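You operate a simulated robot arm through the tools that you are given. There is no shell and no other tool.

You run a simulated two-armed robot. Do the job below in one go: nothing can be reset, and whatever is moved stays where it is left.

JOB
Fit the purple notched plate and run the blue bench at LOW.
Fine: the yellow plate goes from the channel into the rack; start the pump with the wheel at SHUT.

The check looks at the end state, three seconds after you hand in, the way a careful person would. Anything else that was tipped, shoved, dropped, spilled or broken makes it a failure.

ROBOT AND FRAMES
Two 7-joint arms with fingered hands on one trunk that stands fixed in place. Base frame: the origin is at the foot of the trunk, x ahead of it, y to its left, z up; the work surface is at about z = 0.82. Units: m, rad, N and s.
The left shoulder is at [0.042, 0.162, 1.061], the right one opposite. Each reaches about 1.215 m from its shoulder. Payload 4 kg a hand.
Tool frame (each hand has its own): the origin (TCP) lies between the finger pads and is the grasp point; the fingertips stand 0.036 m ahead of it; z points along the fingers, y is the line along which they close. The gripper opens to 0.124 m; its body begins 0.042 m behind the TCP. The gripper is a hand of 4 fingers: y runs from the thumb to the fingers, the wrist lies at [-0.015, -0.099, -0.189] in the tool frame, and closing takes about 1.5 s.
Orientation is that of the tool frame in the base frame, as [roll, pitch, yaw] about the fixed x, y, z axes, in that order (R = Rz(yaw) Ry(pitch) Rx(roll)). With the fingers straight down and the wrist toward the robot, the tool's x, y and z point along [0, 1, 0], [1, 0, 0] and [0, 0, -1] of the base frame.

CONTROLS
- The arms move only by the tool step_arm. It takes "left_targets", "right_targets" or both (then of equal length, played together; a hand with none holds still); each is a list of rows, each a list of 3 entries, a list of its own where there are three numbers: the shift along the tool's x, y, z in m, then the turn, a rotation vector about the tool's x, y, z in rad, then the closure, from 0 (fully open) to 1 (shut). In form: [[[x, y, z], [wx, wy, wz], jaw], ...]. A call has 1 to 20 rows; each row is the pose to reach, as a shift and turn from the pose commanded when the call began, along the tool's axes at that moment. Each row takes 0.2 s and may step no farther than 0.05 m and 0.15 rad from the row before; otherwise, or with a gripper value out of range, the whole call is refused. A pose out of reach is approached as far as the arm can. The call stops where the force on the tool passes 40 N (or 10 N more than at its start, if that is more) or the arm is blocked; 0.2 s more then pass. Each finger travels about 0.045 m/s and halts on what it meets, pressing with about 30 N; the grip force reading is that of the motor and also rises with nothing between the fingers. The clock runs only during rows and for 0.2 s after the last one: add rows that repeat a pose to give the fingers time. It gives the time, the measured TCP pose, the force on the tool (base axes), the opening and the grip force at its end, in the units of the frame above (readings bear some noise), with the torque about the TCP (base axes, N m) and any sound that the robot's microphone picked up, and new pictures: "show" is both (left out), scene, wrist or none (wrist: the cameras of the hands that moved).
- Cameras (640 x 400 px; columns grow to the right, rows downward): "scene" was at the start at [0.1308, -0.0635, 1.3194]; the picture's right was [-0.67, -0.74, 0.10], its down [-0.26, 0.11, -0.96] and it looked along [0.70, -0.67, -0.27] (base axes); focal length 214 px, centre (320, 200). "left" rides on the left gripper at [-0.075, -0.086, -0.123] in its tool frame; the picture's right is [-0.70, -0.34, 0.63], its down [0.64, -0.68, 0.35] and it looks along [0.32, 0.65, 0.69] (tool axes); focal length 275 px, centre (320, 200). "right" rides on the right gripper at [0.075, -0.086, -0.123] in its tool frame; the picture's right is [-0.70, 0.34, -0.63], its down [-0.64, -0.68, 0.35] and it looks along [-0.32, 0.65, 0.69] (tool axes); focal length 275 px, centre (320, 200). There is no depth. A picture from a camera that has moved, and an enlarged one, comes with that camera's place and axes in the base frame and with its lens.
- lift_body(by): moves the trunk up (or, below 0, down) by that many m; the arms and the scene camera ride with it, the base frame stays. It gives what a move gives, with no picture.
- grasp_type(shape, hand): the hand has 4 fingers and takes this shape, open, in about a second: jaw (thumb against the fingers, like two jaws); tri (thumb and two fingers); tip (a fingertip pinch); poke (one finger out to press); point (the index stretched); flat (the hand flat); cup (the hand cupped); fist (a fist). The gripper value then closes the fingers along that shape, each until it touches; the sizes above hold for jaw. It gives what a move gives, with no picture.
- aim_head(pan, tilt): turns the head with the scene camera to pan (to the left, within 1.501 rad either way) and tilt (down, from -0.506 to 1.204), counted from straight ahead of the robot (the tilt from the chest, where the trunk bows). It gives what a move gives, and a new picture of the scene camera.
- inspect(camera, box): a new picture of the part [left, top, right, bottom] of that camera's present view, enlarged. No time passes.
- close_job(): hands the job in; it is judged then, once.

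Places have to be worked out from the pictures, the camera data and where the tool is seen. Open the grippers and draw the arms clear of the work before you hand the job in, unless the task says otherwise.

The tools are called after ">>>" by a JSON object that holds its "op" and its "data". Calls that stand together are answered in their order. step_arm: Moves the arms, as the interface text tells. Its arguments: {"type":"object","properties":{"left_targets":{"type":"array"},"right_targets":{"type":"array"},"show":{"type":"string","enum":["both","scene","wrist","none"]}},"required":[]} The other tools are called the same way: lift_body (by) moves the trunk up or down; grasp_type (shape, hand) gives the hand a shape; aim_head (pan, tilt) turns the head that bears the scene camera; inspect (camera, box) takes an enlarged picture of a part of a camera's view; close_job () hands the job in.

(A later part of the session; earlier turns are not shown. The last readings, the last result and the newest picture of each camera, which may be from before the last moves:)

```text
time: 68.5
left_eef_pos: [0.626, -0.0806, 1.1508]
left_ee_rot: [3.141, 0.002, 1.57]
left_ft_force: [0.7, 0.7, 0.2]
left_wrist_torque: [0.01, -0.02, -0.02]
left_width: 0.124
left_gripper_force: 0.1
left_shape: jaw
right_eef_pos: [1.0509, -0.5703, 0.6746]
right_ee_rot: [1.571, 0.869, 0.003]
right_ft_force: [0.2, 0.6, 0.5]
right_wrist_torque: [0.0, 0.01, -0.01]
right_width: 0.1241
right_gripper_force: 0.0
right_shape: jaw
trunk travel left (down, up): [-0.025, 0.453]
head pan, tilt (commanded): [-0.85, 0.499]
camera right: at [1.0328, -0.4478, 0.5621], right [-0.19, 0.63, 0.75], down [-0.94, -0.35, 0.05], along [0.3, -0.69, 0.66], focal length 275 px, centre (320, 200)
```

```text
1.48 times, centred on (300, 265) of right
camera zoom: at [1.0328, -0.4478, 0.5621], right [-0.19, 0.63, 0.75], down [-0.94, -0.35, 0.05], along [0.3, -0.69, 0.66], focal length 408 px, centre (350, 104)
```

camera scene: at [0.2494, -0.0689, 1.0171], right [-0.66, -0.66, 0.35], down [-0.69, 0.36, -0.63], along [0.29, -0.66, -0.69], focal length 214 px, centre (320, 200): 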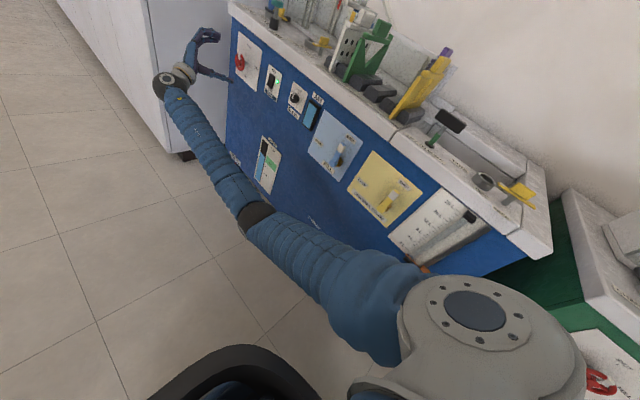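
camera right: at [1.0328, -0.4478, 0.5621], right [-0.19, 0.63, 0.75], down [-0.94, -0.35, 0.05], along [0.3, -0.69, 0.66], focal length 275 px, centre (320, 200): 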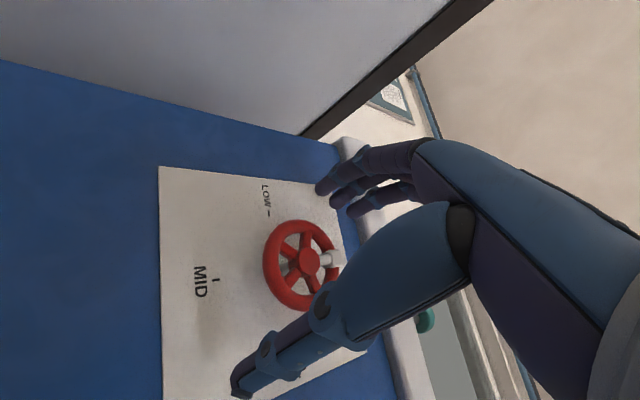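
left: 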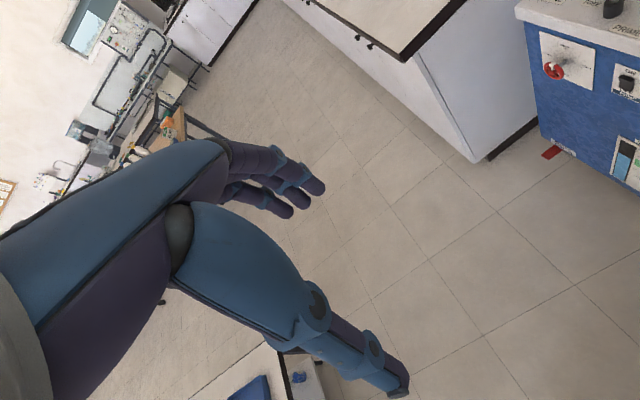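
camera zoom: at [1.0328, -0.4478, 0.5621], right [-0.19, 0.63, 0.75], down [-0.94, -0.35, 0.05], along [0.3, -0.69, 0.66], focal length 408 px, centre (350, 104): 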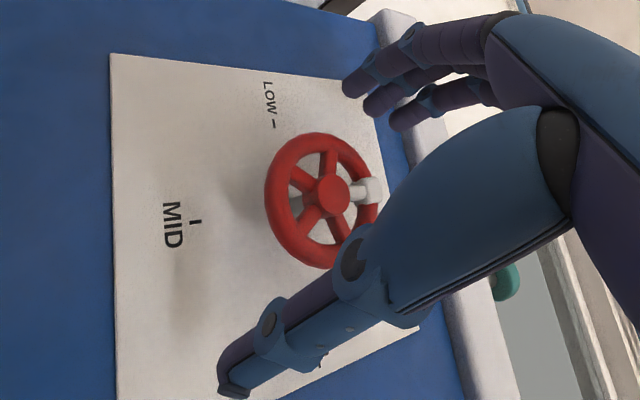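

The wheel is centred between thumb and fingers. I advance 8 mm more and close on the rim.

>>> {"op": "step_arm", "data": {"right_targets": [[[-0.001, -0.001, 0.008], [0, 0, 0], 0], [[-0.001, -0.001, 0.008], [0, 0, 0], 0.2], [[-0.001, -0.001, 0.008], [0, 0, 0], 0.4], [[-0.001, -0.001, 0.008], [0, 0, 0], 0.6], [[-0.001, -0.001, 0.008], [0, 0, 0], 0.8], [[-0.001, -0.001, 0.008], [0, 0, 0], 0.8], [[-0.001, -0.001, 0.008], [0, 0, 0], 0.8]], "show": "wrist"}}

>>> {"op": "inspect", "data": {"camera": "scene", "box": [205, 30, 275, 95]}}

>>> {"op": "inspect", "data": {"camera": "right", "box": [180, 130, 420, 400]}}

```text
time: 70.1
left_eef_pos: [0.6253, -0.0805, 1.1491]
left_ee_rot: [3.141, 0.0, 1.57]
left_ft_force: [0.4, -0.6, 0.3]
left_wrist_torque: [0.03, -0.01, -0.01]
left_width: 0.1237
left_gripper_force: 0.0
left_shape: jaw
right_eef_pos: [1.0489, -0.5788, 0.6748]
right_ee_rot: [1.572, 0.872, 0.005]
right_ft_force: [-8.5, 1.8, -3.9]
right_wrist_torque: [0.31, 0.01, -0.36]
right_width: 0.0635
right_gripper_force: 27.3
right_shape: jaw
trunk travel left (down, up): [-0.025, 0.453]
head pan, tilt (commanded): [-0.85, 0.499]
camera right: at [1.0319, -0.4558, 0.5625], right [-0.19, 0.63, 0.75], down [-0.94, -0.35, 0.05], along [0.3, -0.69, 0.66], focal length 275 px, centre (320, 200)
```

right: 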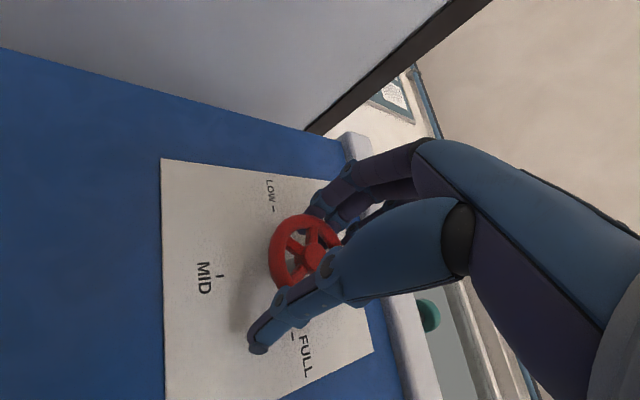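

```text
6.15 times, centred on (240, 62) of scene
camera zoom: at [0.2495, -0.069, 1.0171], right [-0.66, -0.66, 0.35], down [-0.69, 0.36, -0.63], along [0.29, -0.66, -0.69], focal length 1320 px, centre (812, 1046)
```

zoom: 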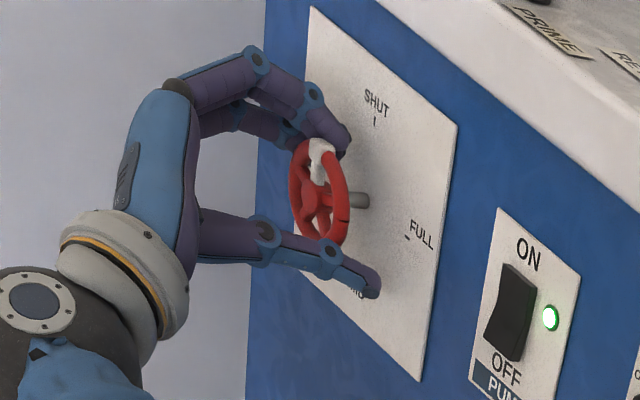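

```text
1.48 times, centred on (300, 265) of right
camera zoom: at [1.0319, -0.4558, 0.5625], right [-0.19, 0.63, 0.75], down [-0.94, -0.35, 0.05], along [0.3, -0.69, 0.66], focal length 408 px, centre (350, 104)
```

zoom: 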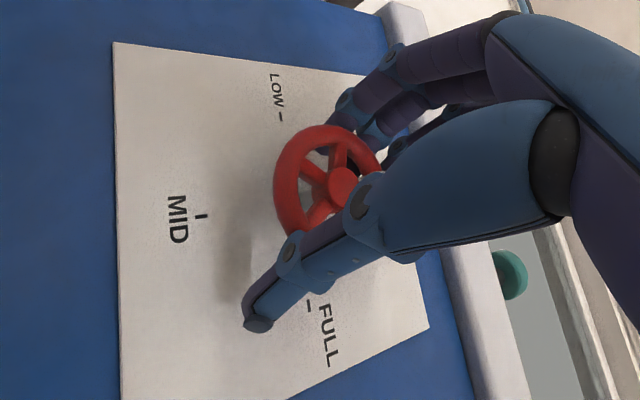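

Gripping the rim at 0.0635 m, 27 N. I turn it about its axis toward LOW, first by 0.36 rad, and check that the wheel follows.

>>> {"op": "step_arm", "data": {"right_targets": [[[0, 0.001, 0], [0, 0, 0], 1], [[0, 0.001, 0], [0, 0, -0.12], 1], [[-0.0005, 0.001, 0], [0, 0, -0.24], 1], [[-0.001, 0.001, 0], [0, 0, -0.36], 1]], "show": "wrist"}}

>>> {"op": "inspect", "data": {"camera": "scene", "box": [205, 30, 275, 95]}}

>>> {"op": "inspect", "data": {"camera": "right", "box": [180, 130, 420, 400]}}

```text
time: 71.1
left_eef_pos: [0.6252, -0.0801, 1.1492]
left_ee_rot: [3.141, 0.001, 1.57]
left_ft_force: [0.4, 0.7, -0.2]
left_wrist_torque: [0.01, 0.03, 0.0]
left_width: 0.1243
left_gripper_force: 0.1
left_shape: jaw
right_eef_pos: [1.0496, -0.5791, 0.6759]
right_ee_rot: [1.569, 1.233, 0.001]
right_ft_force: [-16.5, 6.1, -8.8]
right_wrist_torque: [0.31, 0.01, -0.68]
right_width: 0.0626
right_gripper_force: 30.3
right_shape: jaw
trunk travel left (down, up): [-0.025, 0.453]
head pan, tilt (commanded): [-0.85, 0.499]
camera right: at [0.9931, -0.4563, 0.5773], right [0.09, 0.63, 0.77], down [-0.86, -0.35, 0.38], along [0.51, -0.69, 0.51], focal length 275 px, centre (320, 200)
```

right: 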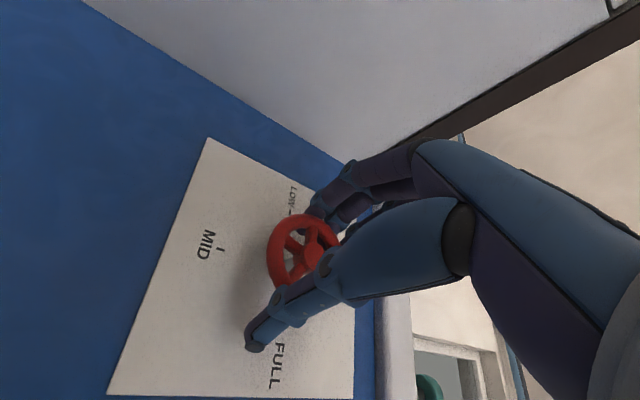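

```text
6.15 times, centred on (240, 62) of scene
camera zoom: at [0.2494, -0.0691, 1.0171], right [-0.66, -0.66, 0.35], down [-0.69, 0.36, -0.63], along [0.29, -0.66, -0.69], focal length 1320 px, centre (812, 1046)
```

zoom: 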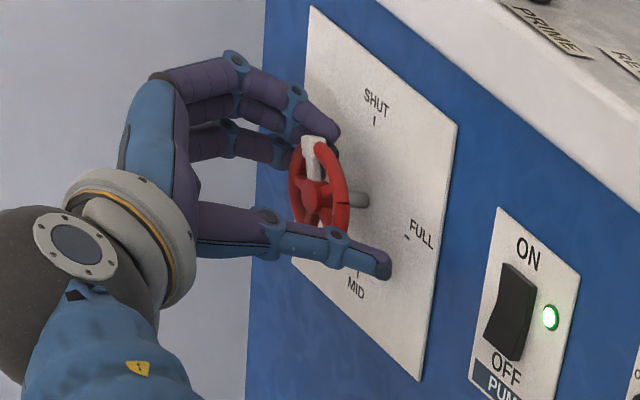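

```text
1.48 times, centred on (300, 265) of right
camera zoom: at [0.9931, -0.4563, 0.5773], right [0.09, 0.63, 0.77], down [-0.86, -0.35, 0.38], along [0.51, -0.69, 0.51], focal length 408 px, centre (350, 104)
```

zoom: 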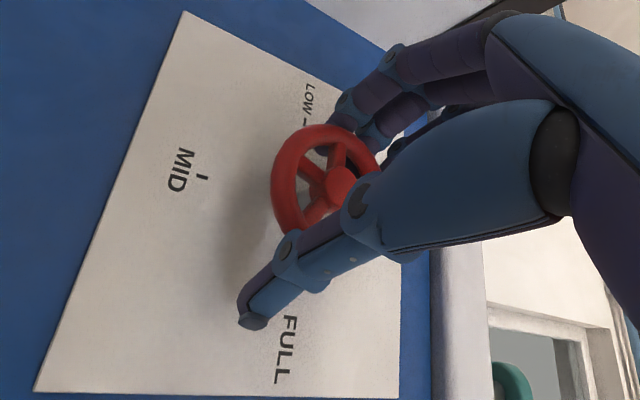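

The wheel follows the hand. There's an 18 N side load, so I ease the hand 2 mm back toward the hub while turning further.

>>> {"op": "step_arm", "data": {"right_targets": [[[0, -0.002, -0.001], [0, 0, -0.1], 1], [[0, -0.002, -0.001], [0, 0, -0.22], 1], [[0, -0.002, -0.001], [0, 0, -0.34], 1]], "show": "none"}}

>>> {"op": "inspect", "data": {"camera": "scene", "box": [205, 30, 275, 95]}}

```text
time: 71.9
left_eef_pos: [0.6259, -0.0809, 1.1499]
left_ee_rot: [3.141, 0.0, 1.571]
left_ft_force: [-0.9, 0.8, -0.2]
left_wrist_torque: [0.01, -0.03, -0.04]
left_width: 0.1239
left_gripper_force: 0.0
left_shape: jaw
right_eef_pos: [1.0478, -0.5785, 0.6768]
right_ee_rot: [-0.801, 1.568, -2.367]
right_ft_force: [-2.0, -4.4, -2.9]
right_wrist_torque: [0.08, -0.04, -0.52]
right_width: 0.0639
right_gripper_force: 30.4
right_shape: jaw
trunk travel left (down, up): [-0.025, 0.453]
head pan, tilt (commanded): [-0.85, 0.499]
```

```text
6.15 times, centred on (240, 62) of scene
camera zoom: at [0.2496, -0.0694, 1.0172], right [-0.66, -0.66, 0.35], down [-0.69, 0.36, -0.63], along [0.29, -0.66, -0.69], focal length 1320 px, centre (812, 1046)
```

zoom: 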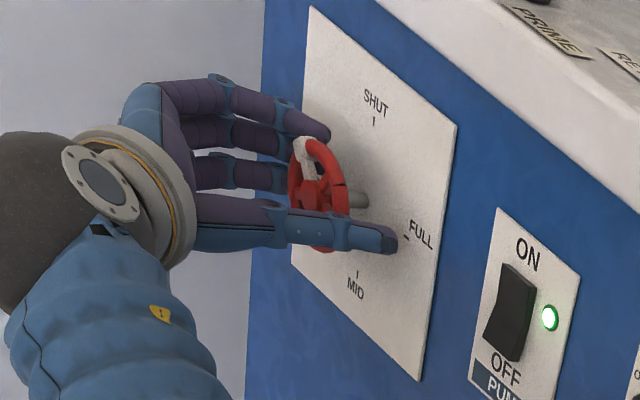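

Load is now small; 40° done. I continue turning.

>>> {"op": "step_arm", "data": {"right_targets": [[[0, 0, 0], [0, 0, -0.12], 1], [[0, 0, 0], [0, 0, -0.24], 1], [[0, 0, 0], [0, 0, -0.36], 1]], "show": "none"}}

>>> {"op": "inspect", "data": {"camera": "scene", "box": [205, 30, 275, 95]}}

>>> {"op": "inspect", "data": {"camera": "right", "box": [180, 130, 420, 400]}}

```text
time: 72.7
left_eef_pos: [0.6243, -0.0808, 1.1493]
left_ee_rot: [-3.141, 0.0, 1.569]
left_ft_force: [-0.7, 0.7, -0.6]
left_wrist_torque: [0.0, 0.0, -0.01]
left_width: 0.1237
left_gripper_force: 0.0
left_shape: jaw
right_eef_pos: [1.0481, -0.5786, 0.6768]
right_ee_rot: [-1.567, 1.211, -3.135]
right_ft_force: [-2.7, -4.7, 2.4]
right_wrist_torque: [-0.14, 0.0, -0.49]
right_width: 0.0638
right_gripper_force: 30.1
right_shape: jaw
trunk travel left (down, up): [-0.025, 0.453]
head pan, tilt (commanded): [-0.85, 0.499]
```

```text
6.15 times, centred on (240, 62) of scene
camera zoom: at [0.249, -0.0692, 1.0174], right [-0.67, -0.66, 0.35], down [-0.69, 0.36, -0.63], along [0.29, -0.66, -0.69], focal length 1320 px, centre (812, 1046)
```

zoom: 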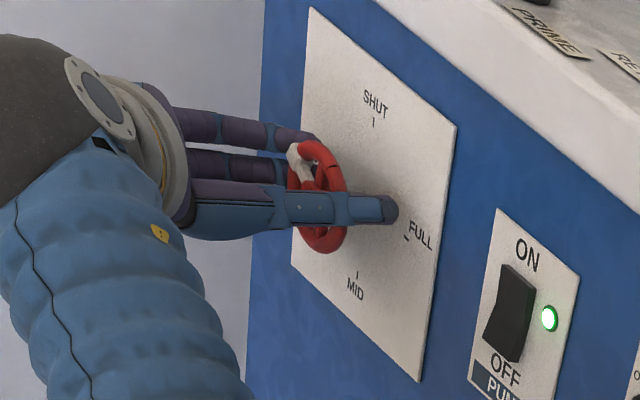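

```text
1.48 times, centred on (300, 265) of right
camera zoom: at [0.9405, -0.4558, 0.6374], right [0.56, 0.64, 0.53], down [-0.41, -0.35, 0.84], along [0.72, -0.69, 0.07], focal length 408 px, centre (350, 104)
```

zoom: 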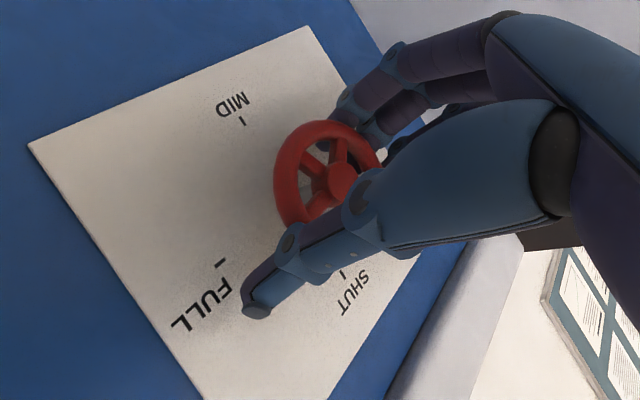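

61° turned, forces low. I continue the remaining ≈0.51 rad.

>>> {"op": "step_arm", "data": {"right_targets": [[[0, 0, 0], [0, 0, -0.12], 1], [[0, 0, 0], [0, 0, -0.24], 1], [[0, 0, 0], [0, 0, -0.36], 1]], "show": "none"}}

>>> {"op": "inspect", "data": {"camera": "scene", "box": [205, 30, 275, 95]}}

>>> {"op": "inspect", "data": {"camera": "right", "box": [180, 130, 420, 400]}}

```text
time: 73.5
left_eef_pos: [0.6252, -0.0803, 1.1487]
left_ee_rot: [3.141, -0.001, 1.571]
left_ft_force: [-0.1, 0.7, 0.1]
left_wrist_torque: [-0.02, 0.01, -0.01]
left_width: 0.1236
left_gripper_force: 0.0
left_shape: jaw
right_eef_pos: [1.047, -0.5777, 0.6773]
right_ee_rot: [-1.569, 0.85, -3.135]
right_ft_force: [1.5, -7.3, 3.8]
right_wrist_torque: [-0.39, -0.06, -0.39]
right_width: 0.0642
right_gripper_force: 30.0
right_shape: jaw
trunk travel left (down, up): [-0.025, 0.453]
head pan, tilt (commanded): [-0.85, 0.499]
```

```text
6.15 times, centred on (240, 62) of scene
camera zoom: at [0.2493, -0.0691, 1.0173], right [-0.66, -0.66, 0.35], down [-0.69, 0.36, -0.63], along [0.29, -0.66, -0.69], focal length 1320 px, centre (812, 1046)
```

zoom: 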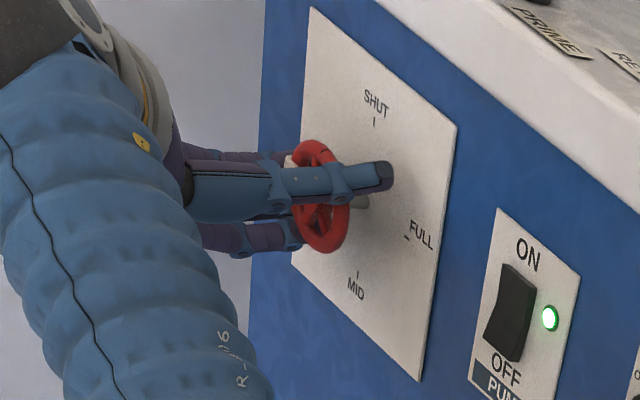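

```text
1.48 times, centred on (300, 265) of right
camera zoom: at [0.9334, -0.4557, 0.678], right [0.71, 0.64, 0.3], down [-0.08, -0.35, 0.93], along [0.7, -0.69, -0.19], focal length 408 px, centre (350, 104)
```

zoom: 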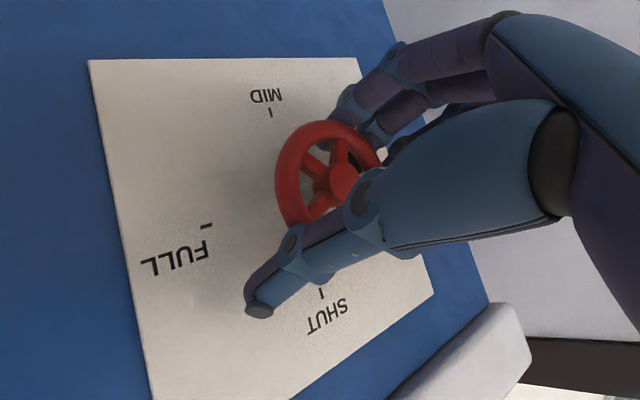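

81° done. I turn the last 0.15 rad, then release and check the mark against LOW.

>>> {"op": "step_arm", "data": {"right_targets": [[[0, 0, 0], [0, 0, -0.08], 1], [[0, 0, 0], [0, 0, -0.15], 1], [[0, 0, 0], [0, 0, -0.15], 1]], "show": "none"}}

>>> {"op": "inspect", "data": {"camera": "scene", "box": [205, 30, 275, 95]}}

>>> {"op": "inspect", "data": {"camera": "right", "box": [180, 130, 420, 400]}}

```text
time: 74.3
left_eef_pos: [0.6249, -0.0794, 1.149]
left_ee_rot: [3.141, -0.001, 1.57]
left_ft_force: [-0.5, 0.8, 0.1]
left_wrist_torque: [0.01, -0.01, 0.0]
left_width: 0.124
left_gripper_force: 0.2
left_shape: jaw
right_eef_pos: [1.0474, -0.5792, 0.6768]
right_ee_rot: [-1.571, 0.7, -3.136]
right_ft_force: [3.9, -8.6, 6.9]
right_wrist_torque: [-0.47, -0.06, -0.29]
right_width: 0.0641
right_gripper_force: 29.8
right_shape: jaw
trunk travel left (down, up): [-0.025, 0.453]
head pan, tilt (commanded): [-0.85, 0.499]
```

```text
6.15 times, centred on (240, 62) of scene
camera zoom: at [0.2491, -0.0689, 1.0173], right [-0.67, -0.66, 0.35], down [-0.69, 0.36, -0.63], along [0.29, -0.66, -0.69], focal length 1320 px, centre (812, 1046)
```

zoom: 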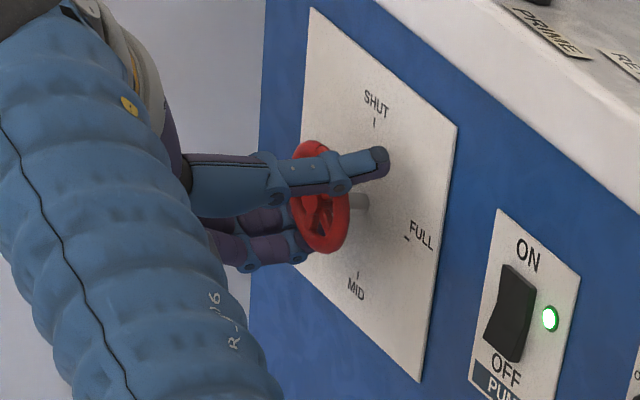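

```text
1.48 times, centred on (300, 265) of right
camera zoom: at [0.9345, -0.4556, 0.6947], right [0.75, 0.64, 0.19], down [0.06, -0.34, 0.94], along [0.66, -0.69, -0.29], focal length 408 px, centre (350, 104)
```

zoom: 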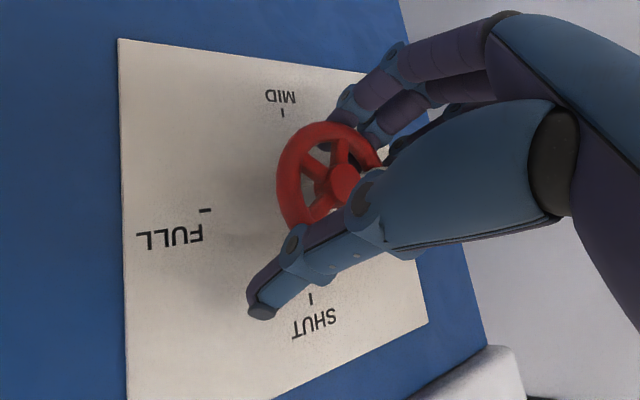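

No slip visible: the wheel turned 90° with the hand. I open the hand and back away to read the mark.

>>> {"op": "step_arm", "data": {"right_targets": [[[0, 0, 0], [0, 0, 0], 0.6], [[0, 0, 0], [0, 0, 0], 0.3], [[0, 0, 0], [0, 0, 0], 0.1], [[0, 0, 0], [0, 0, 0], 0.0], [[0, 0, 0], [0, 0, 0], 0.0], [[0, 0, -0.02], [0, 0, 0], 0.0], [[0, 0, -0.05], [0, 0, 0], 0.0], [[0, 0, -0.09], [0, 0, 0], 0.0]], "show": "wrist"}}

>>> {"op": "inspect", "data": {"camera": "scene", "box": [205, 30, 275, 95]}}

>>> {"op": "inspect", "data": {"camera": "right", "box": [130, 130, 370, 400]}}

```text
time: 76.1
left_eef_pos: [0.6248, -0.0803, 1.1492]
left_ee_rot: [-3.141, -0.001, 1.57]
left_ft_force: [-0.7, 0.0, -0.4]
left_wrist_torque: [0.0, 0.04, 0.02]
left_width: 0.1239
left_gripper_force: 0.0
left_shape: jaw
right_eef_pos: [1.0458, -0.4889, 0.6756]
right_ee_rot: [-1.571, 0.7, -3.14]
right_ft_force: [0.0, 1.0, 0.0]
right_wrist_torque: [-0.02, 0.01, -0.04]
right_width: 0.1238
right_gripper_force: 0.1
right_shape: jaw
trunk travel left (down, up): [-0.025, 0.453]
head pan, tilt (commanded): [-0.85, 0.499]
camera right: at [0.9325, -0.3654, 0.6934], right [0.75, 0.64, 0.19], down [0.06, -0.35, 0.94], along [0.66, -0.69, -0.29], focal length 275 px, centre (320, 200)
```

right: 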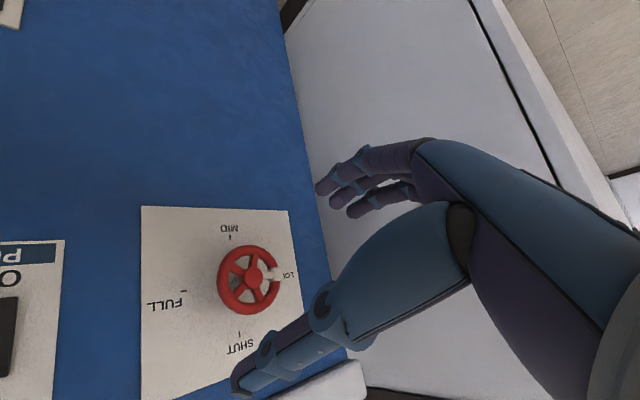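

```text
6.15 times, centred on (240, 62) of scene
camera zoom: at [0.2494, -0.0691, 1.0171], right [-0.67, -0.66, 0.35], down [-0.69, 0.36, -0.63], along [0.29, -0.66, -0.69], focal length 1320 px, centre (812, 1046)
```

zoom: 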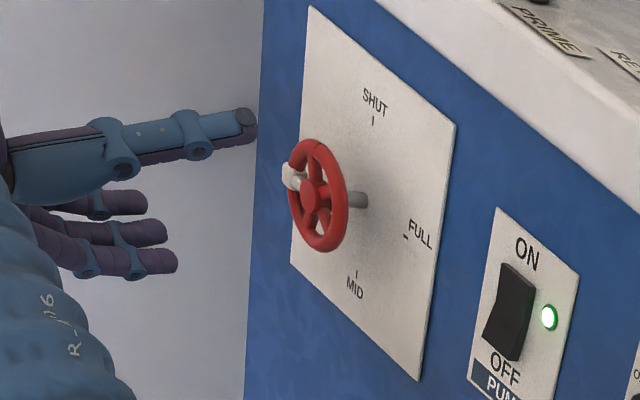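

```text
1.48 times, centred on (250, 265) of right
camera zoom: at [0.9325, -0.3654, 0.6934], right [0.75, 0.64, 0.19], down [0.06, -0.35, 0.94], along [0.66, -0.69, -0.29], focal length 408 px, centre (424, 104)
```

zoom: 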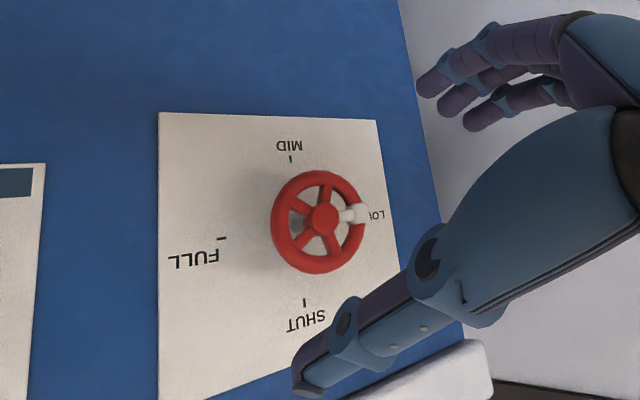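

The white mark now points toward LOW. I zoom in to check the exact alignment.

>>> {"op": "inspect", "data": {"camera": "right", "box": [190, 210, 310, 350]}}

>>> {"op": "inspect", "data": {"camera": "scene", "box": [228, 40, 262, 80]}}

```text
2.86 times, centred on (250, 280) of right
camera zoom: at [0.9325, -0.3654, 0.6934], right [0.75, 0.64, 0.19], down [0.06, -0.35, 0.94], along [0.66, -0.69, -0.29], focal length 786 px, centre (520, -29)
```

zoom: 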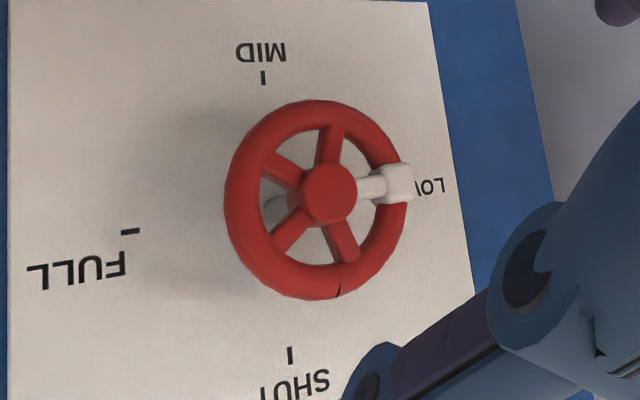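

```text
10.00 times, centred on (245, 60) of scene
camera zoom: at [0.2494, -0.0691, 1.0171], right [-0.67, -0.66, 0.35], down [-0.69, 0.36, -0.63], along [0.29, -0.66, -0.69], focal length 2145 px, centre (1070, 1600)
```

zoom: 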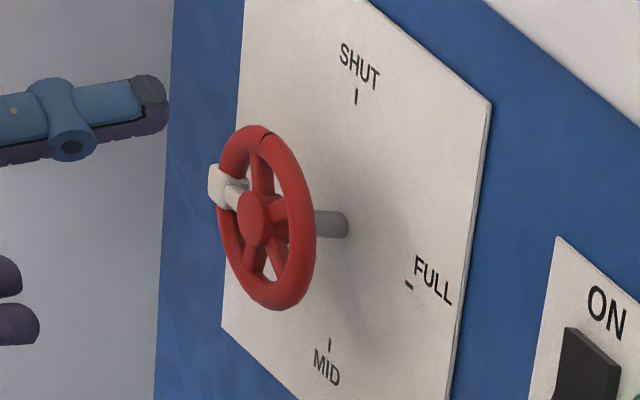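

The mark sits within about 3° of LOW and the lamp is lit. I now draw the hand away from the panel and unroll it.

>>> {"op": "step_arm", "data": {"right_targets": [[[0, 0, -0.04], [0, 0, 0.0], 0], [[0.01, -0.01, -0.08], [0, 0, 0.05], 0], [[0.03, -0.032, -0.11], [0, 0, 0.18], 0], [[0.05, -0.055, -0.129], [0, 0, 0.31], 0], [[0.07, -0.078, -0.129], [0, 0, 0.45], 0], [[0.09, -0.1, -0.129], [0, 0, 0.59], 0], [[0.11, -0.122, -0.129], [0, 0, 0.73], 0], [[0.1337, -0.1455, -0.129], [0, 0, 0.87], 0]], "show": "scene"}}

>>> {"op": "inspect", "data": {"camera": "scene", "box": [220, 0, 480, 160]}}

>>> {"op": "inspect", "data": {"camera": "scene", "box": [225, 30, 335, 200]}}

```text
time: 77.9
left_eef_pos: [0.6265, -0.0791, 1.1496]
left_ee_rot: [3.141, -0.001, 1.571]
left_ft_force: [0.4, -0.1, 0.2]
left_wrist_torque: [0.01, 0.02, 0.02]
left_width: 0.1245
left_gripper_force: 0.1
left_shape: jaw
right_eef_pos: [0.8529, -0.3609, 0.7003]
right_ee_rot: [2.112, 1.568, 0.545]
right_ft_force: [0.0, -0.8, 0.4]
right_wrist_torque: [0.02, -0.03, 0.03]
right_width: 0.1239
right_gripper_force: 0.1
right_shape: jaw
trunk travel left (down, up): [-0.025, 0.453]
head pan, tilt (commanded): [-0.85, 0.499]
camera scene: at [0.2496, -0.0688, 1.0171], right [-0.66, -0.66, 0.35], down [-0.69, 0.36, -0.63], along [0.29, -0.66, -0.69], focal length 214 px, centre (320, 200)
```

scene: 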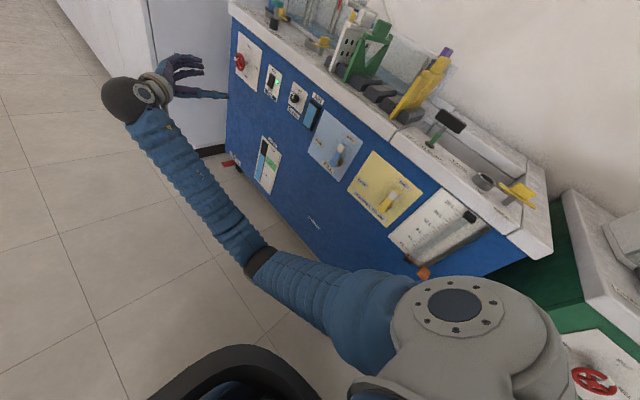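

```text
2.46 times, centred on (350, 80) of scene
camera zoom: at [0.2496, -0.0688, 1.0171], right [-0.66, -0.66, 0.35], down [-0.69, 0.36, -0.63], along [0.29, -0.66, -0.69], focal length 528 px, centre (246, 495)
```

zoom: 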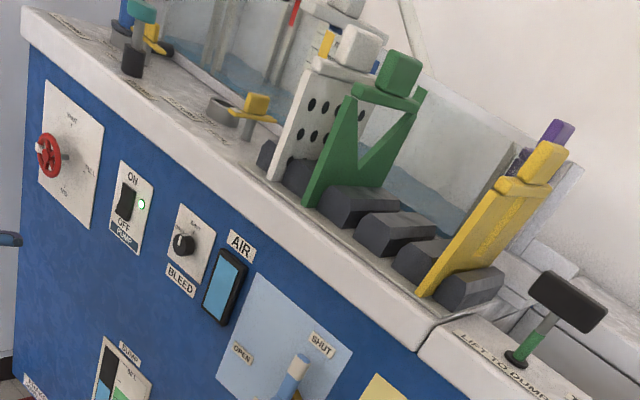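

```text
2.35 times, centred on (280, 115) of scene
camera zoom: at [0.2496, -0.0688, 1.0171], right [-0.66, -0.66, 0.35], down [-0.69, 0.36, -0.63], along [0.29, -0.66, -0.69], focal length 505 px, centre (414, 400)
```

zoom: 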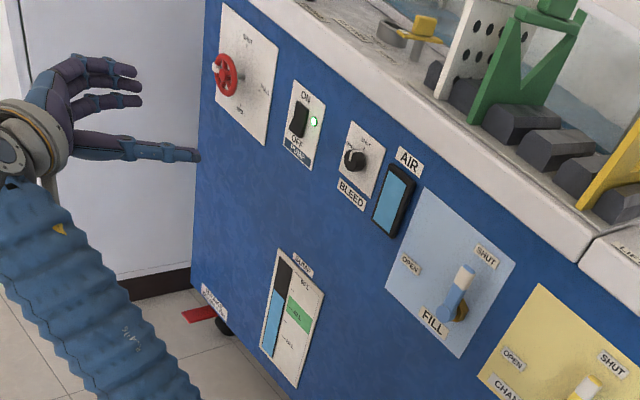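

Water is now in the channel behind the purple plate, pump lamp on, wheel at LOW. I raise the trunk, which also lifts the right arm clear, and look over everything.

>>> {"op": "lift_body", "data": {"by": 0.2}}

>>> {"op": "aim_head", "data": {"pan": -0.95, "tilt": 0.6}}

>>> {"op": "inspect", "data": {"camera": "scene", "box": [200, 100, 400, 230]}}

>>> {"op": "inspect", "data": {"camera": "scene", "box": [300, 110, 400, 180]}}

```text
time: 80.1
left_eef_pos: [0.6271, -0.0801, 1.3483]
left_ee_rot: [3.141, 0.0, 1.57]
left_ft_force: [0.6, 0.4, -0.1]
left_wrist_torque: [-0.01, 0.0, -0.02]
left_width: 0.1237
left_gripper_force: 0.0
left_shape: jaw
right_eef_pos: [0.8513, -0.3598, 0.9004]
right_ee_rot: [-1.285, 1.569, -2.853]
right_ft_force: [-0.2, 0.0, 0.1]
right_wrist_torque: [-0.03, -0.01, -0.04]
right_width: 0.1237
right_gripper_force: 0.1
right_shape: jaw
trunk travel left (down, up): [-0.225, 0.253]
head pan, tilt (commanded): [-0.85, 0.499]
```

```text
time: 80.8
left_eef_pos: [0.6254, -0.0807, 1.3497]
left_ee_rot: [3.139, -0.001, 1.571]
left_ft_force: [0.3, -0.9, -0.8]
left_wrist_torque: [-0.01, -0.03, 0.0]
left_width: 0.1236
left_gripper_force: 0.1
left_shape: jaw
right_eef_pos: [0.8502, -0.3588, 0.9012]
right_ee_rot: [1.177, 1.57, -0.39]
right_ft_force: [0.0, -0.2, -0.6]
right_wrist_torque: [0.01, -0.02, 0.0]
right_width: 0.1238
right_gripper_force: 0.1
right_shape: jaw
trunk travel left (down, up): [-0.225, 0.253]
head pan, tilt (commanded): [-0.949, 0.6]
camera scene: at [0.1078, -0.0723, 1.2816], right [-0.8, -0.58, 0.12], down [-0.45, 0.46, -0.77], along [0.39, -0.67, -0.63], focal length 214 px, centre (320, 200)
```

scene: 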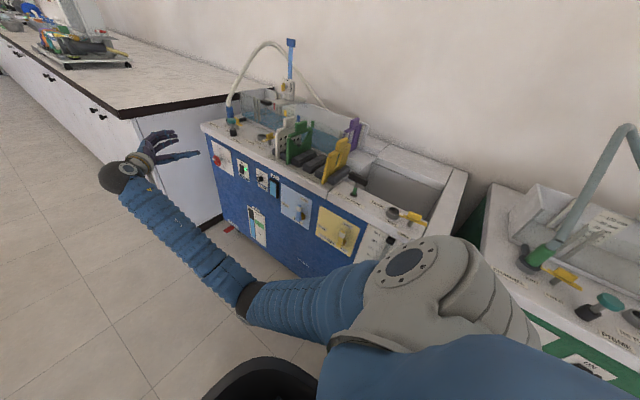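

```text
3.08 times, centred on (300, 165) of scene
camera zoom: at [0.1078, -0.0723, 1.2816], right [-0.8, -0.58, 0.12], down [-0.45, 0.46, -0.77], along [0.39, -0.67, -0.63], focal length 660 px, centre (382, 308)
```

zoom: 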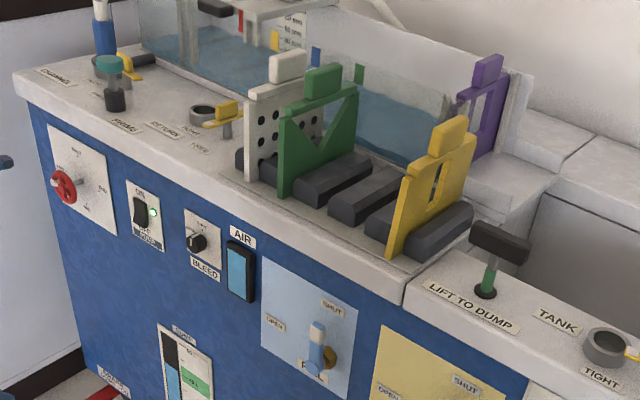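

```text
5.71 times, centred on (350, 145) of scene
camera zoom: at [0.1078, -0.0723, 1.2816], right [-0.8, -0.58, 0.12], down [-0.45, 0.46, -0.77], along [0.39, -0.67, -0.63], focal length 1226 px, centre (149, 514)
```

zoom: 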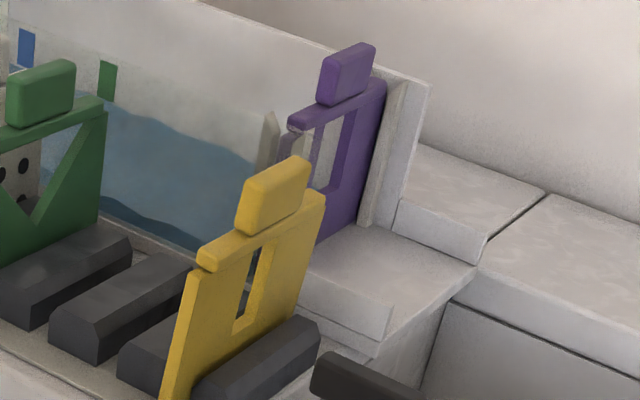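

Channel is filling behind the seated purple plate. I wait a few seconds with the arm still to see the flow settle and check that nothing leaks.

>>> {"op": "step_arm", "data": {"right_targets": [[[0, 0, -0.01], [0, 0, 0], 0], [[0, 0, -0.02], [0, 0, 0], 0], [[0, 0, -0.03], [0, 0, 0], 0], [[0, 0, -0.03], [0, 0, 0], 0], [[0, 0, -0.03], [0, 0, 0], 0], [[0, 0, -0.03], [0, 0, 0], 0], [[0, 0, -0.03], [0, 0, 0], 0], [[0, 0, -0.03], [0, 0, 0], 0], [[0, 0, -0.03], [0, 0, 0], 0], [[0, 0, -0.03], [0, 0, 0], 0], [[0, 0, -0.03], [0, 0, 0], 0], [[0, 0, -0.03], [0, 0, 0], 0], [[0, 0, -0.03], [0, 0, 0], 0], [[0, 0, -0.03], [0, 0, 0], 0], [[0, 0, -0.03], [0, 0, 0], 0], [[0, 0, -0.03], [0, 0, 0], 0], [[0, 0, -0.03], [0, 0, 0], 0], [[0, 0, -0.03], [0, 0, 0], 0], [[0, 0, -0.03], [0, 0, 0], 0], [[0, 0, -0.03], [0, 0, 0], 0]], "show": "none"}}

>>> {"op": "inspect", "data": {"camera": "scene", "box": [200, 100, 400, 230]}}

>>> {"op": "inspect", "data": {"camera": "scene", "box": [300, 110, 440, 220]}}

>>> {"op": "inspect", "data": {"camera": "scene", "box": [200, 140, 300, 240]}}

```text
time: 85.0
left_eef_pos: [0.6264, -0.0798, 1.3492]
left_ee_rot: [3.141, 0.0, 1.571]
left_ft_force: [-0.9, 0.1, 0.1]
left_wrist_torque: [0.0, -0.03, 0.0]
left_width: 0.1238
left_gripper_force: 0.1
left_shape: jaw
right_eef_pos: [0.8496, -0.3297, 0.9011]
right_ee_rot: [-0.423, 1.569, -1.991]
right_ft_force: [0.4, 0.0, 0.0]
right_wrist_torque: [0.02, 0.03, -0.01]
right_width: 0.124
right_gripper_force: 0.1
right_shape: jaw
trunk travel left (down, up): [-0.225, 0.253]
head pan, tilt (commanded): [-0.949, 0.6]
```

```text
3.08 times, centred on (300, 165) of scene
camera zoom: at [0.1079, -0.0723, 1.2816], right [-0.8, -0.58, 0.12], down [-0.45, 0.46, -0.76], along [0.39, -0.67, -0.63], focal length 660 px, centre (382, 308)
```

zoom: 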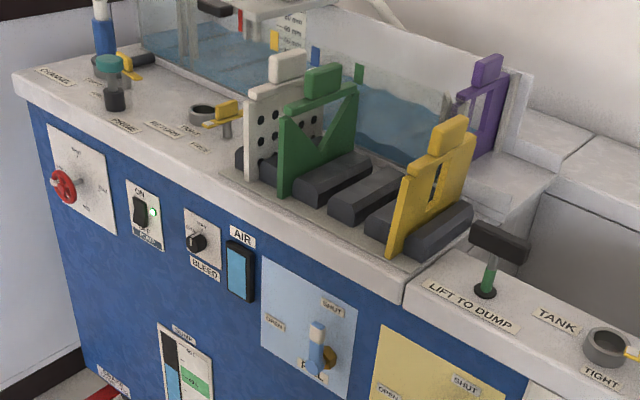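

```text
3.64 times, centred on (370, 165) of scene
camera zoom: at [0.1079, -0.0723, 1.2816], right [-0.8, -0.58, 0.12], down [-0.45, 0.46, -0.76], along [0.39, -0.67, -0.63], focal length 780 px, centre (138, 327)
```

zoom: 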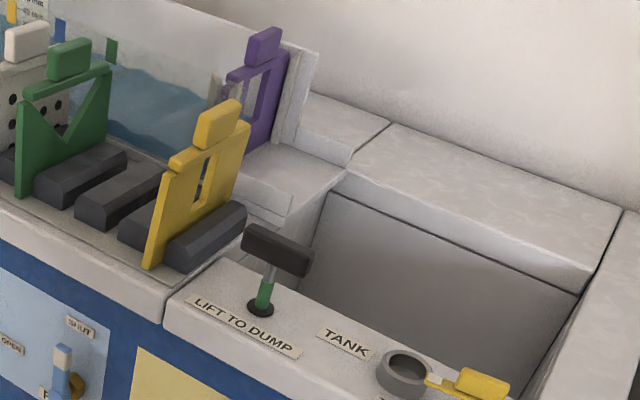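

```text
4.00 times, centred on (250, 190) of scene
camera zoom: at [0.1079, -0.0723, 1.2816], right [-0.8, -0.58, 0.12], down [-0.45, 0.46, -0.76], along [0.39, -0.67, -0.63], focal length 858 px, centre (600, 240)
```

zoom: 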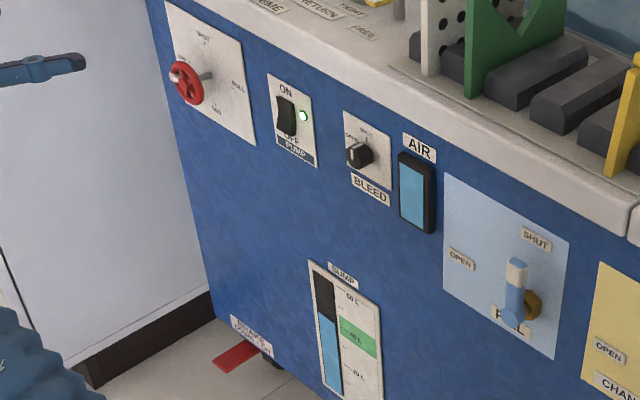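

Everything is running, but the TANK port lever looks different from the start. I zoom in on it.

>>> {"op": "inspect", "data": {"camera": "scene", "box": [360, 190, 440, 250]}}

>>> {"op": "inspect", "data": {"camera": "scene", "box": [340, 150, 480, 290]}}

```text
6.67 times, centred on (400, 220) of scene
camera zoom: at [0.1079, -0.0723, 1.2816], right [-0.8, -0.58, 0.12], down [-0.45, 0.46, -0.76], along [0.39, -0.67, -0.63], focal length 1430 px, centre (-213, 67)
```

zoom: 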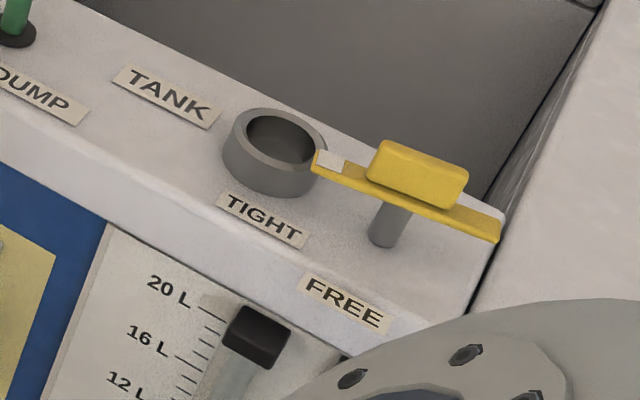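

```text
2.86 times, centred on (410, 220) of scene
camera zoom: at [0.1079, -0.0723, 1.2816], right [-0.8, -0.58, 0.12], down [-0.45, 0.46, -0.76], along [0.39, -0.67, -0.63], focal length 613 px, centre (63, 143)
```

zoom: 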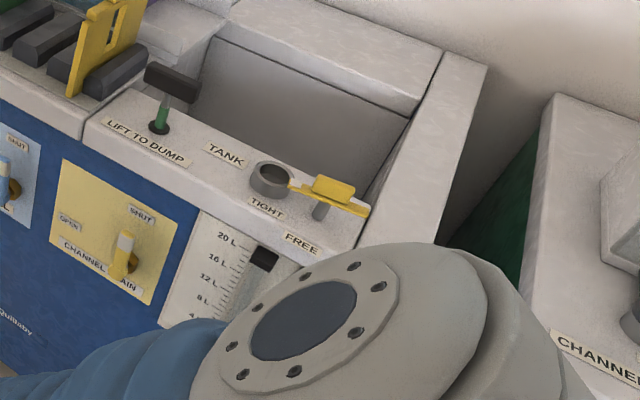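

The TANK lever now points at the ring (TIGHT), whereas in the early picture it pointed forward to FREE – my elbow must have swung it. I compare with the same zooms taken at the start to see if anything else moved.

>>> {"op": "inspect", "data": {"camera": "scene", "box": [195, 110, 305, 180]}}

>>> {"op": "inspect", "data": {"camera": "scene", "box": [270, 110, 390, 200]}}

>>> {"op": "inspect", "data": {"camera": "scene", "box": [280, 170, 400, 280]}}

>>> {"op": "inspect", "data": {"camera": "scene", "box": [500, 120, 640, 400]}}

>>> {"op": "inspect", "data": {"camera": "scene", "box": [220, 30, 330, 130]}}

```text
5.71 times, centred on (250, 145) of scene
camera zoom: at [0.1079, -0.0723, 1.2816], right [-0.8, -0.58, 0.12], down [-0.45, 0.46, -0.76], along [0.39, -0.67, -0.63], focal length 1226 px, centre (720, 514)
```

zoom: 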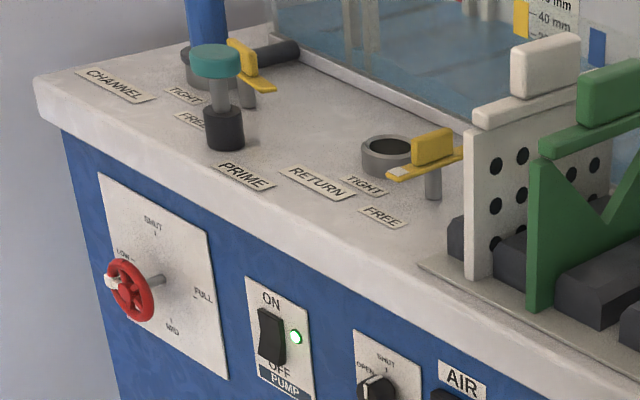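

```text
4.44 times, centred on (330, 155) of scene
camera zoom: at [0.1079, -0.0723, 1.2816], right [-0.8, -0.58, 0.12], down [-0.45, 0.46, -0.76], along [0.39, -0.67, -0.63], focal length 953 px, centre (276, 400)
```

zoom: 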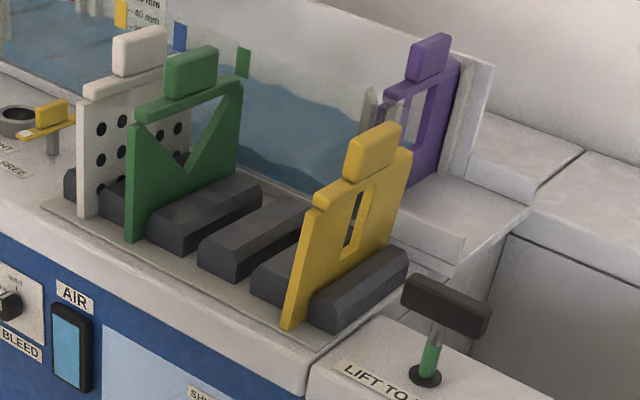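

```text
3.64 times, centred on (340, 225) of scene
camera zoom: at [0.1079, -0.0723, 1.2816], right [-0.8, -0.58, 0.12], down [-0.45, 0.46, -0.76], along [0.39, -0.67, -0.63], focal length 780 px, centre (247, 109)
```

zoom: 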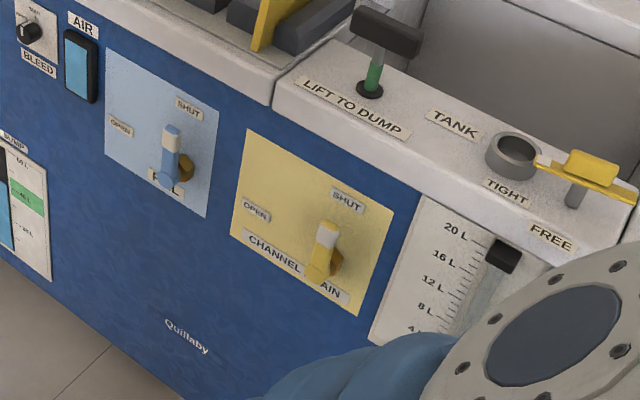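

```text
1.43 times, centred on (570, 260) of scene
camera zoom: at [0.1079, -0.0723, 1.2816], right [-0.8, -0.58, 0.12], down [-0.45, 0.46, -0.76], along [0.39, -0.67, -0.63], focal length 306 px, centre (-37, 114)
```

zoom: 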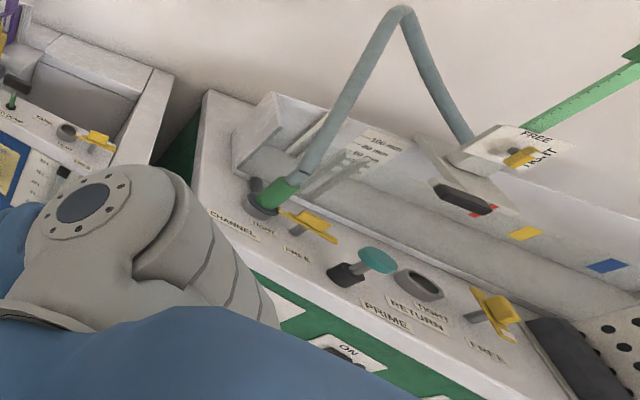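

```text
4.00 times, centred on (275, 80) of scene
camera zoom: at [0.1079, -0.0723, 1.2816], right [-0.8, -0.58, 0.12], down [-0.45, 0.46, -0.76], along [0.39, -0.67, -0.63], focal length 858 px, centre (500, 680)
```

zoom: 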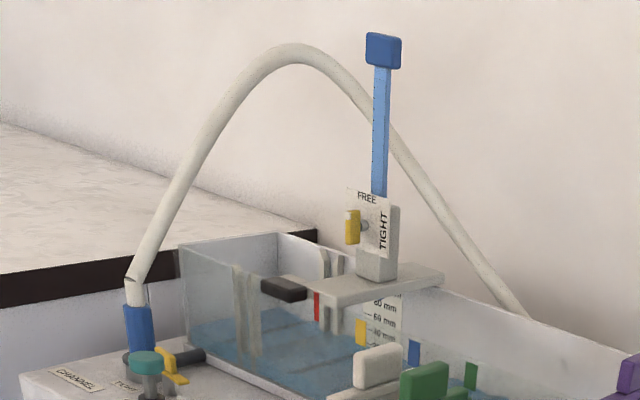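

Nothing else changed (bench and other parts are pixel-identical), but the TANK lever must be put back to FREE. I raise the trunk fully so the arm can fold safely above the bench, then bring the hand round.

>>> {"op": "lift_body", "data": {"by": 0.25}}

>>> {"op": "step_arm", "data": {"right_targets": [[[-0.005, -0.045, 0.008], [0, 0.12, 0], 0], [[-0.01, -0.09, 0.016], [0, 0.24, 0], 0], [[-0.015, -0.135, 0.024], [0, 0.36, 0], 0], [[-0.02, -0.18, 0.032], [0, 0.48, 0], 0], [[-0.025, -0.225, 0.04], [0, 0.6, 0], 0], [[-0.03, -0.27, 0.05], [0, 0.72, 0], 0], [[-0.035, -0.31, 0.06], [0, 0.84, 0], 0], [[-0.04, -0.35, 0.07], [0, 0.92, 0], 0]], "show": "both"}}

```text
time: 87.5
left_eef_pos: [0.6248, -0.0799, 1.5998]
left_ee_rot: [-3.141, -0.001, 1.569]
left_ft_force: [-0.2, -0.5, -0.5]
left_wrist_torque: [-0.01, 0.0, 0.0]
left_width: 0.1243
left_gripper_force: 0.1
left_shape: jaw
right_eef_pos: [0.8513, -0.3298, 1.1516]
right_ee_rot: [1.931, 1.57, 0.365]
right_ft_force: [1.0, 0.0, -0.7]
right_wrist_torque: [0.04, 0.03, -0.02]
right_width: 0.1238
right_gripper_force: 0.1
right_shape: jaw
trunk travel left (down, up): [-0.475, 0.003]
head pan, tilt (commanded): [-0.949, 0.6]
```

```text
time: 89.5
left_eef_pos: [0.6258, -0.081, 1.5993]
left_ee_rot: [3.141, 0.001, 1.572]
left_ft_force: [0.0, -0.4, -0.3]
left_wrist_torque: [0.01, -0.04, 0.0]
left_width: 0.124
left_gripper_force: 0.0
left_shape: jaw
right_eef_pos: [0.4944, -0.4286, 1.2027]
right_ee_rot: [-3.141, 0.718, 1.537]
right_ft_force: [0.2, 0.2, -0.1]
right_wrist_torque: [0.0, 0.0, 0.01]
right_width: 0.1241
right_gripper_force: 0.0
right_shape: jaw
trunk travel left (down, up): [-0.475, 0.003]
head pan, tilt (commanded): [-0.949, 0.6]
stopped in row 8 (right hand): the arm was blocked; the commanded pose is now the measured one
camera scene: at [0.042, -0.0721, 1.5469], right [-0.81, -0.58, 0.0], down [-0.33, 0.46, -0.82], along [0.48, -0.67, -0.57], focal length 214 px, centre (320, 200)
camera right: at [0.4145, -0.2867, 1.2472], right [0.33, -0.12, 0.94], down [-0.71, -0.69, 0.16], along [0.62, -0.71, -0.31], focal length 275 px, centre (320, 200)
```

scene: 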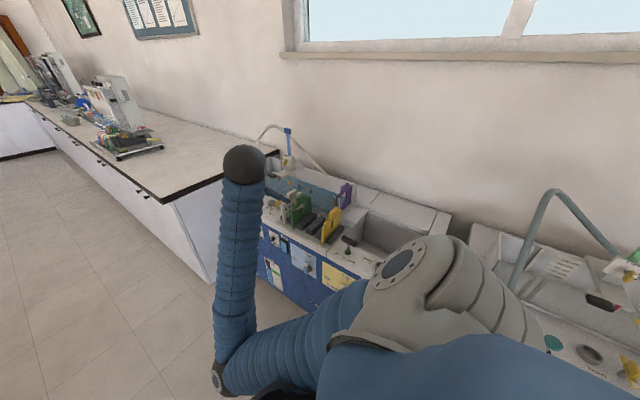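
right: 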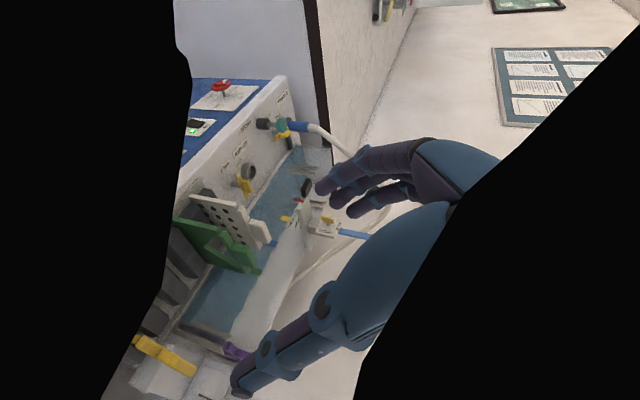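

The arm folded with the elbow low in front of the torso and stopped at a limit (no contact force). I lower the hand in front of the bench from here.

>>> {"op": "step_arm", "data": {"right_targets": [[[0.02, 0.01, 0.03], [0, 0, 0], 0], [[0.045, 0.01, 0.065], [0, 0, 0], 0], [[0.07, 0.01, 0.1], [0, 0, 0], 0], [[0.1, 0.005, 0.14], [0, 0, 0], 0], [[0.13, 0.005, 0.179], [0, 0, 0], 0]], "show": "both"}}

```text
refused: row 4 steps farther than a row can; nothing moved
```

I re-issue with smaller steps.

>>> {"op": "step_arm", "data": {"right_targets": [[[0.02, 0.008, 0.03], [0, 0, 0], 0], [[0.042, 0.008, 0.06], [0, 0, 0], 0], [[0.064, 0.008, 0.09], [0, 0, 0], 0], [[0.086, 0.006, 0.12], [0, 0, 0], 0], [[0.108, 0.005, 0.15], [0, 0, 0], 0], [[0.13, 0.005, 0.179], [0, 0, 0], 0]], "show": "both"}}

```text
time: 90.7
left_eef_pos: [0.6258, -0.0791, 1.6002]
left_ee_rot: [3.14, 0.0, 1.571]
left_ft_force: [0.0, 0.0, 0.0]
left_wrist_torque: [0.04, 0.02, 0.03]
left_width: 0.1237
left_gripper_force: 0.1
left_shape: jaw
right_eef_pos: [0.5385, -0.4661, 1.1306]
right_ee_rot: [2.894, 0.746, 1.348]
right_ft_force: [0.1, -0.1, 0.1]
right_wrist_torque: [-0.01, 0.0, 0.0]
right_width: 0.1236
right_gripper_force: 0.0
right_shape: jaw
trunk travel left (down, up): [-0.475, 0.003]
head pan, tilt (commanded): [-0.949, 0.6]
stopped in row 6 (right hand): the arm was blocked; the commanded pose is now the measured one
camera scene: at [0.0418, -0.0725, 1.5469], right [-0.81, -0.58, 0.0], down [-0.33, 0.46, -0.82], along [0.48, -0.67, -0.57], focal length 214 px, centre (320, 200)
camera right: at [0.4557, -0.3218, 1.1522], right [0.16, -0.07, 0.98], down [-0.74, -0.67, 0.07], along [0.65, -0.74, -0.16], focal length 275 px, centre (320, 200)
```

scene: 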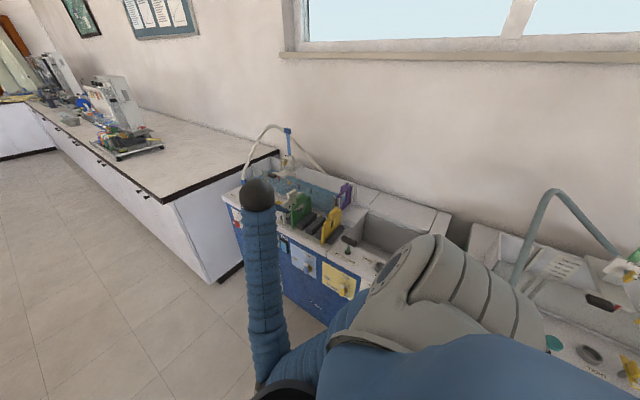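
right: 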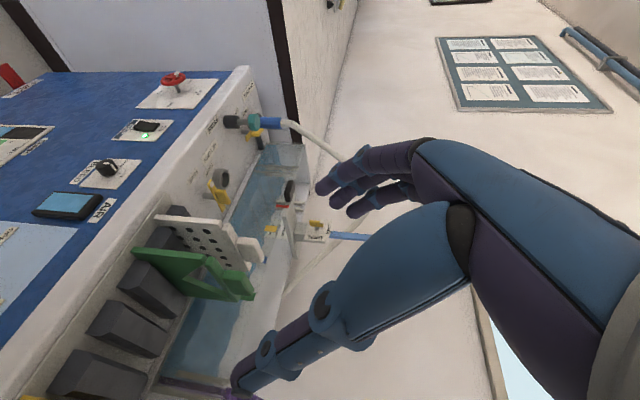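

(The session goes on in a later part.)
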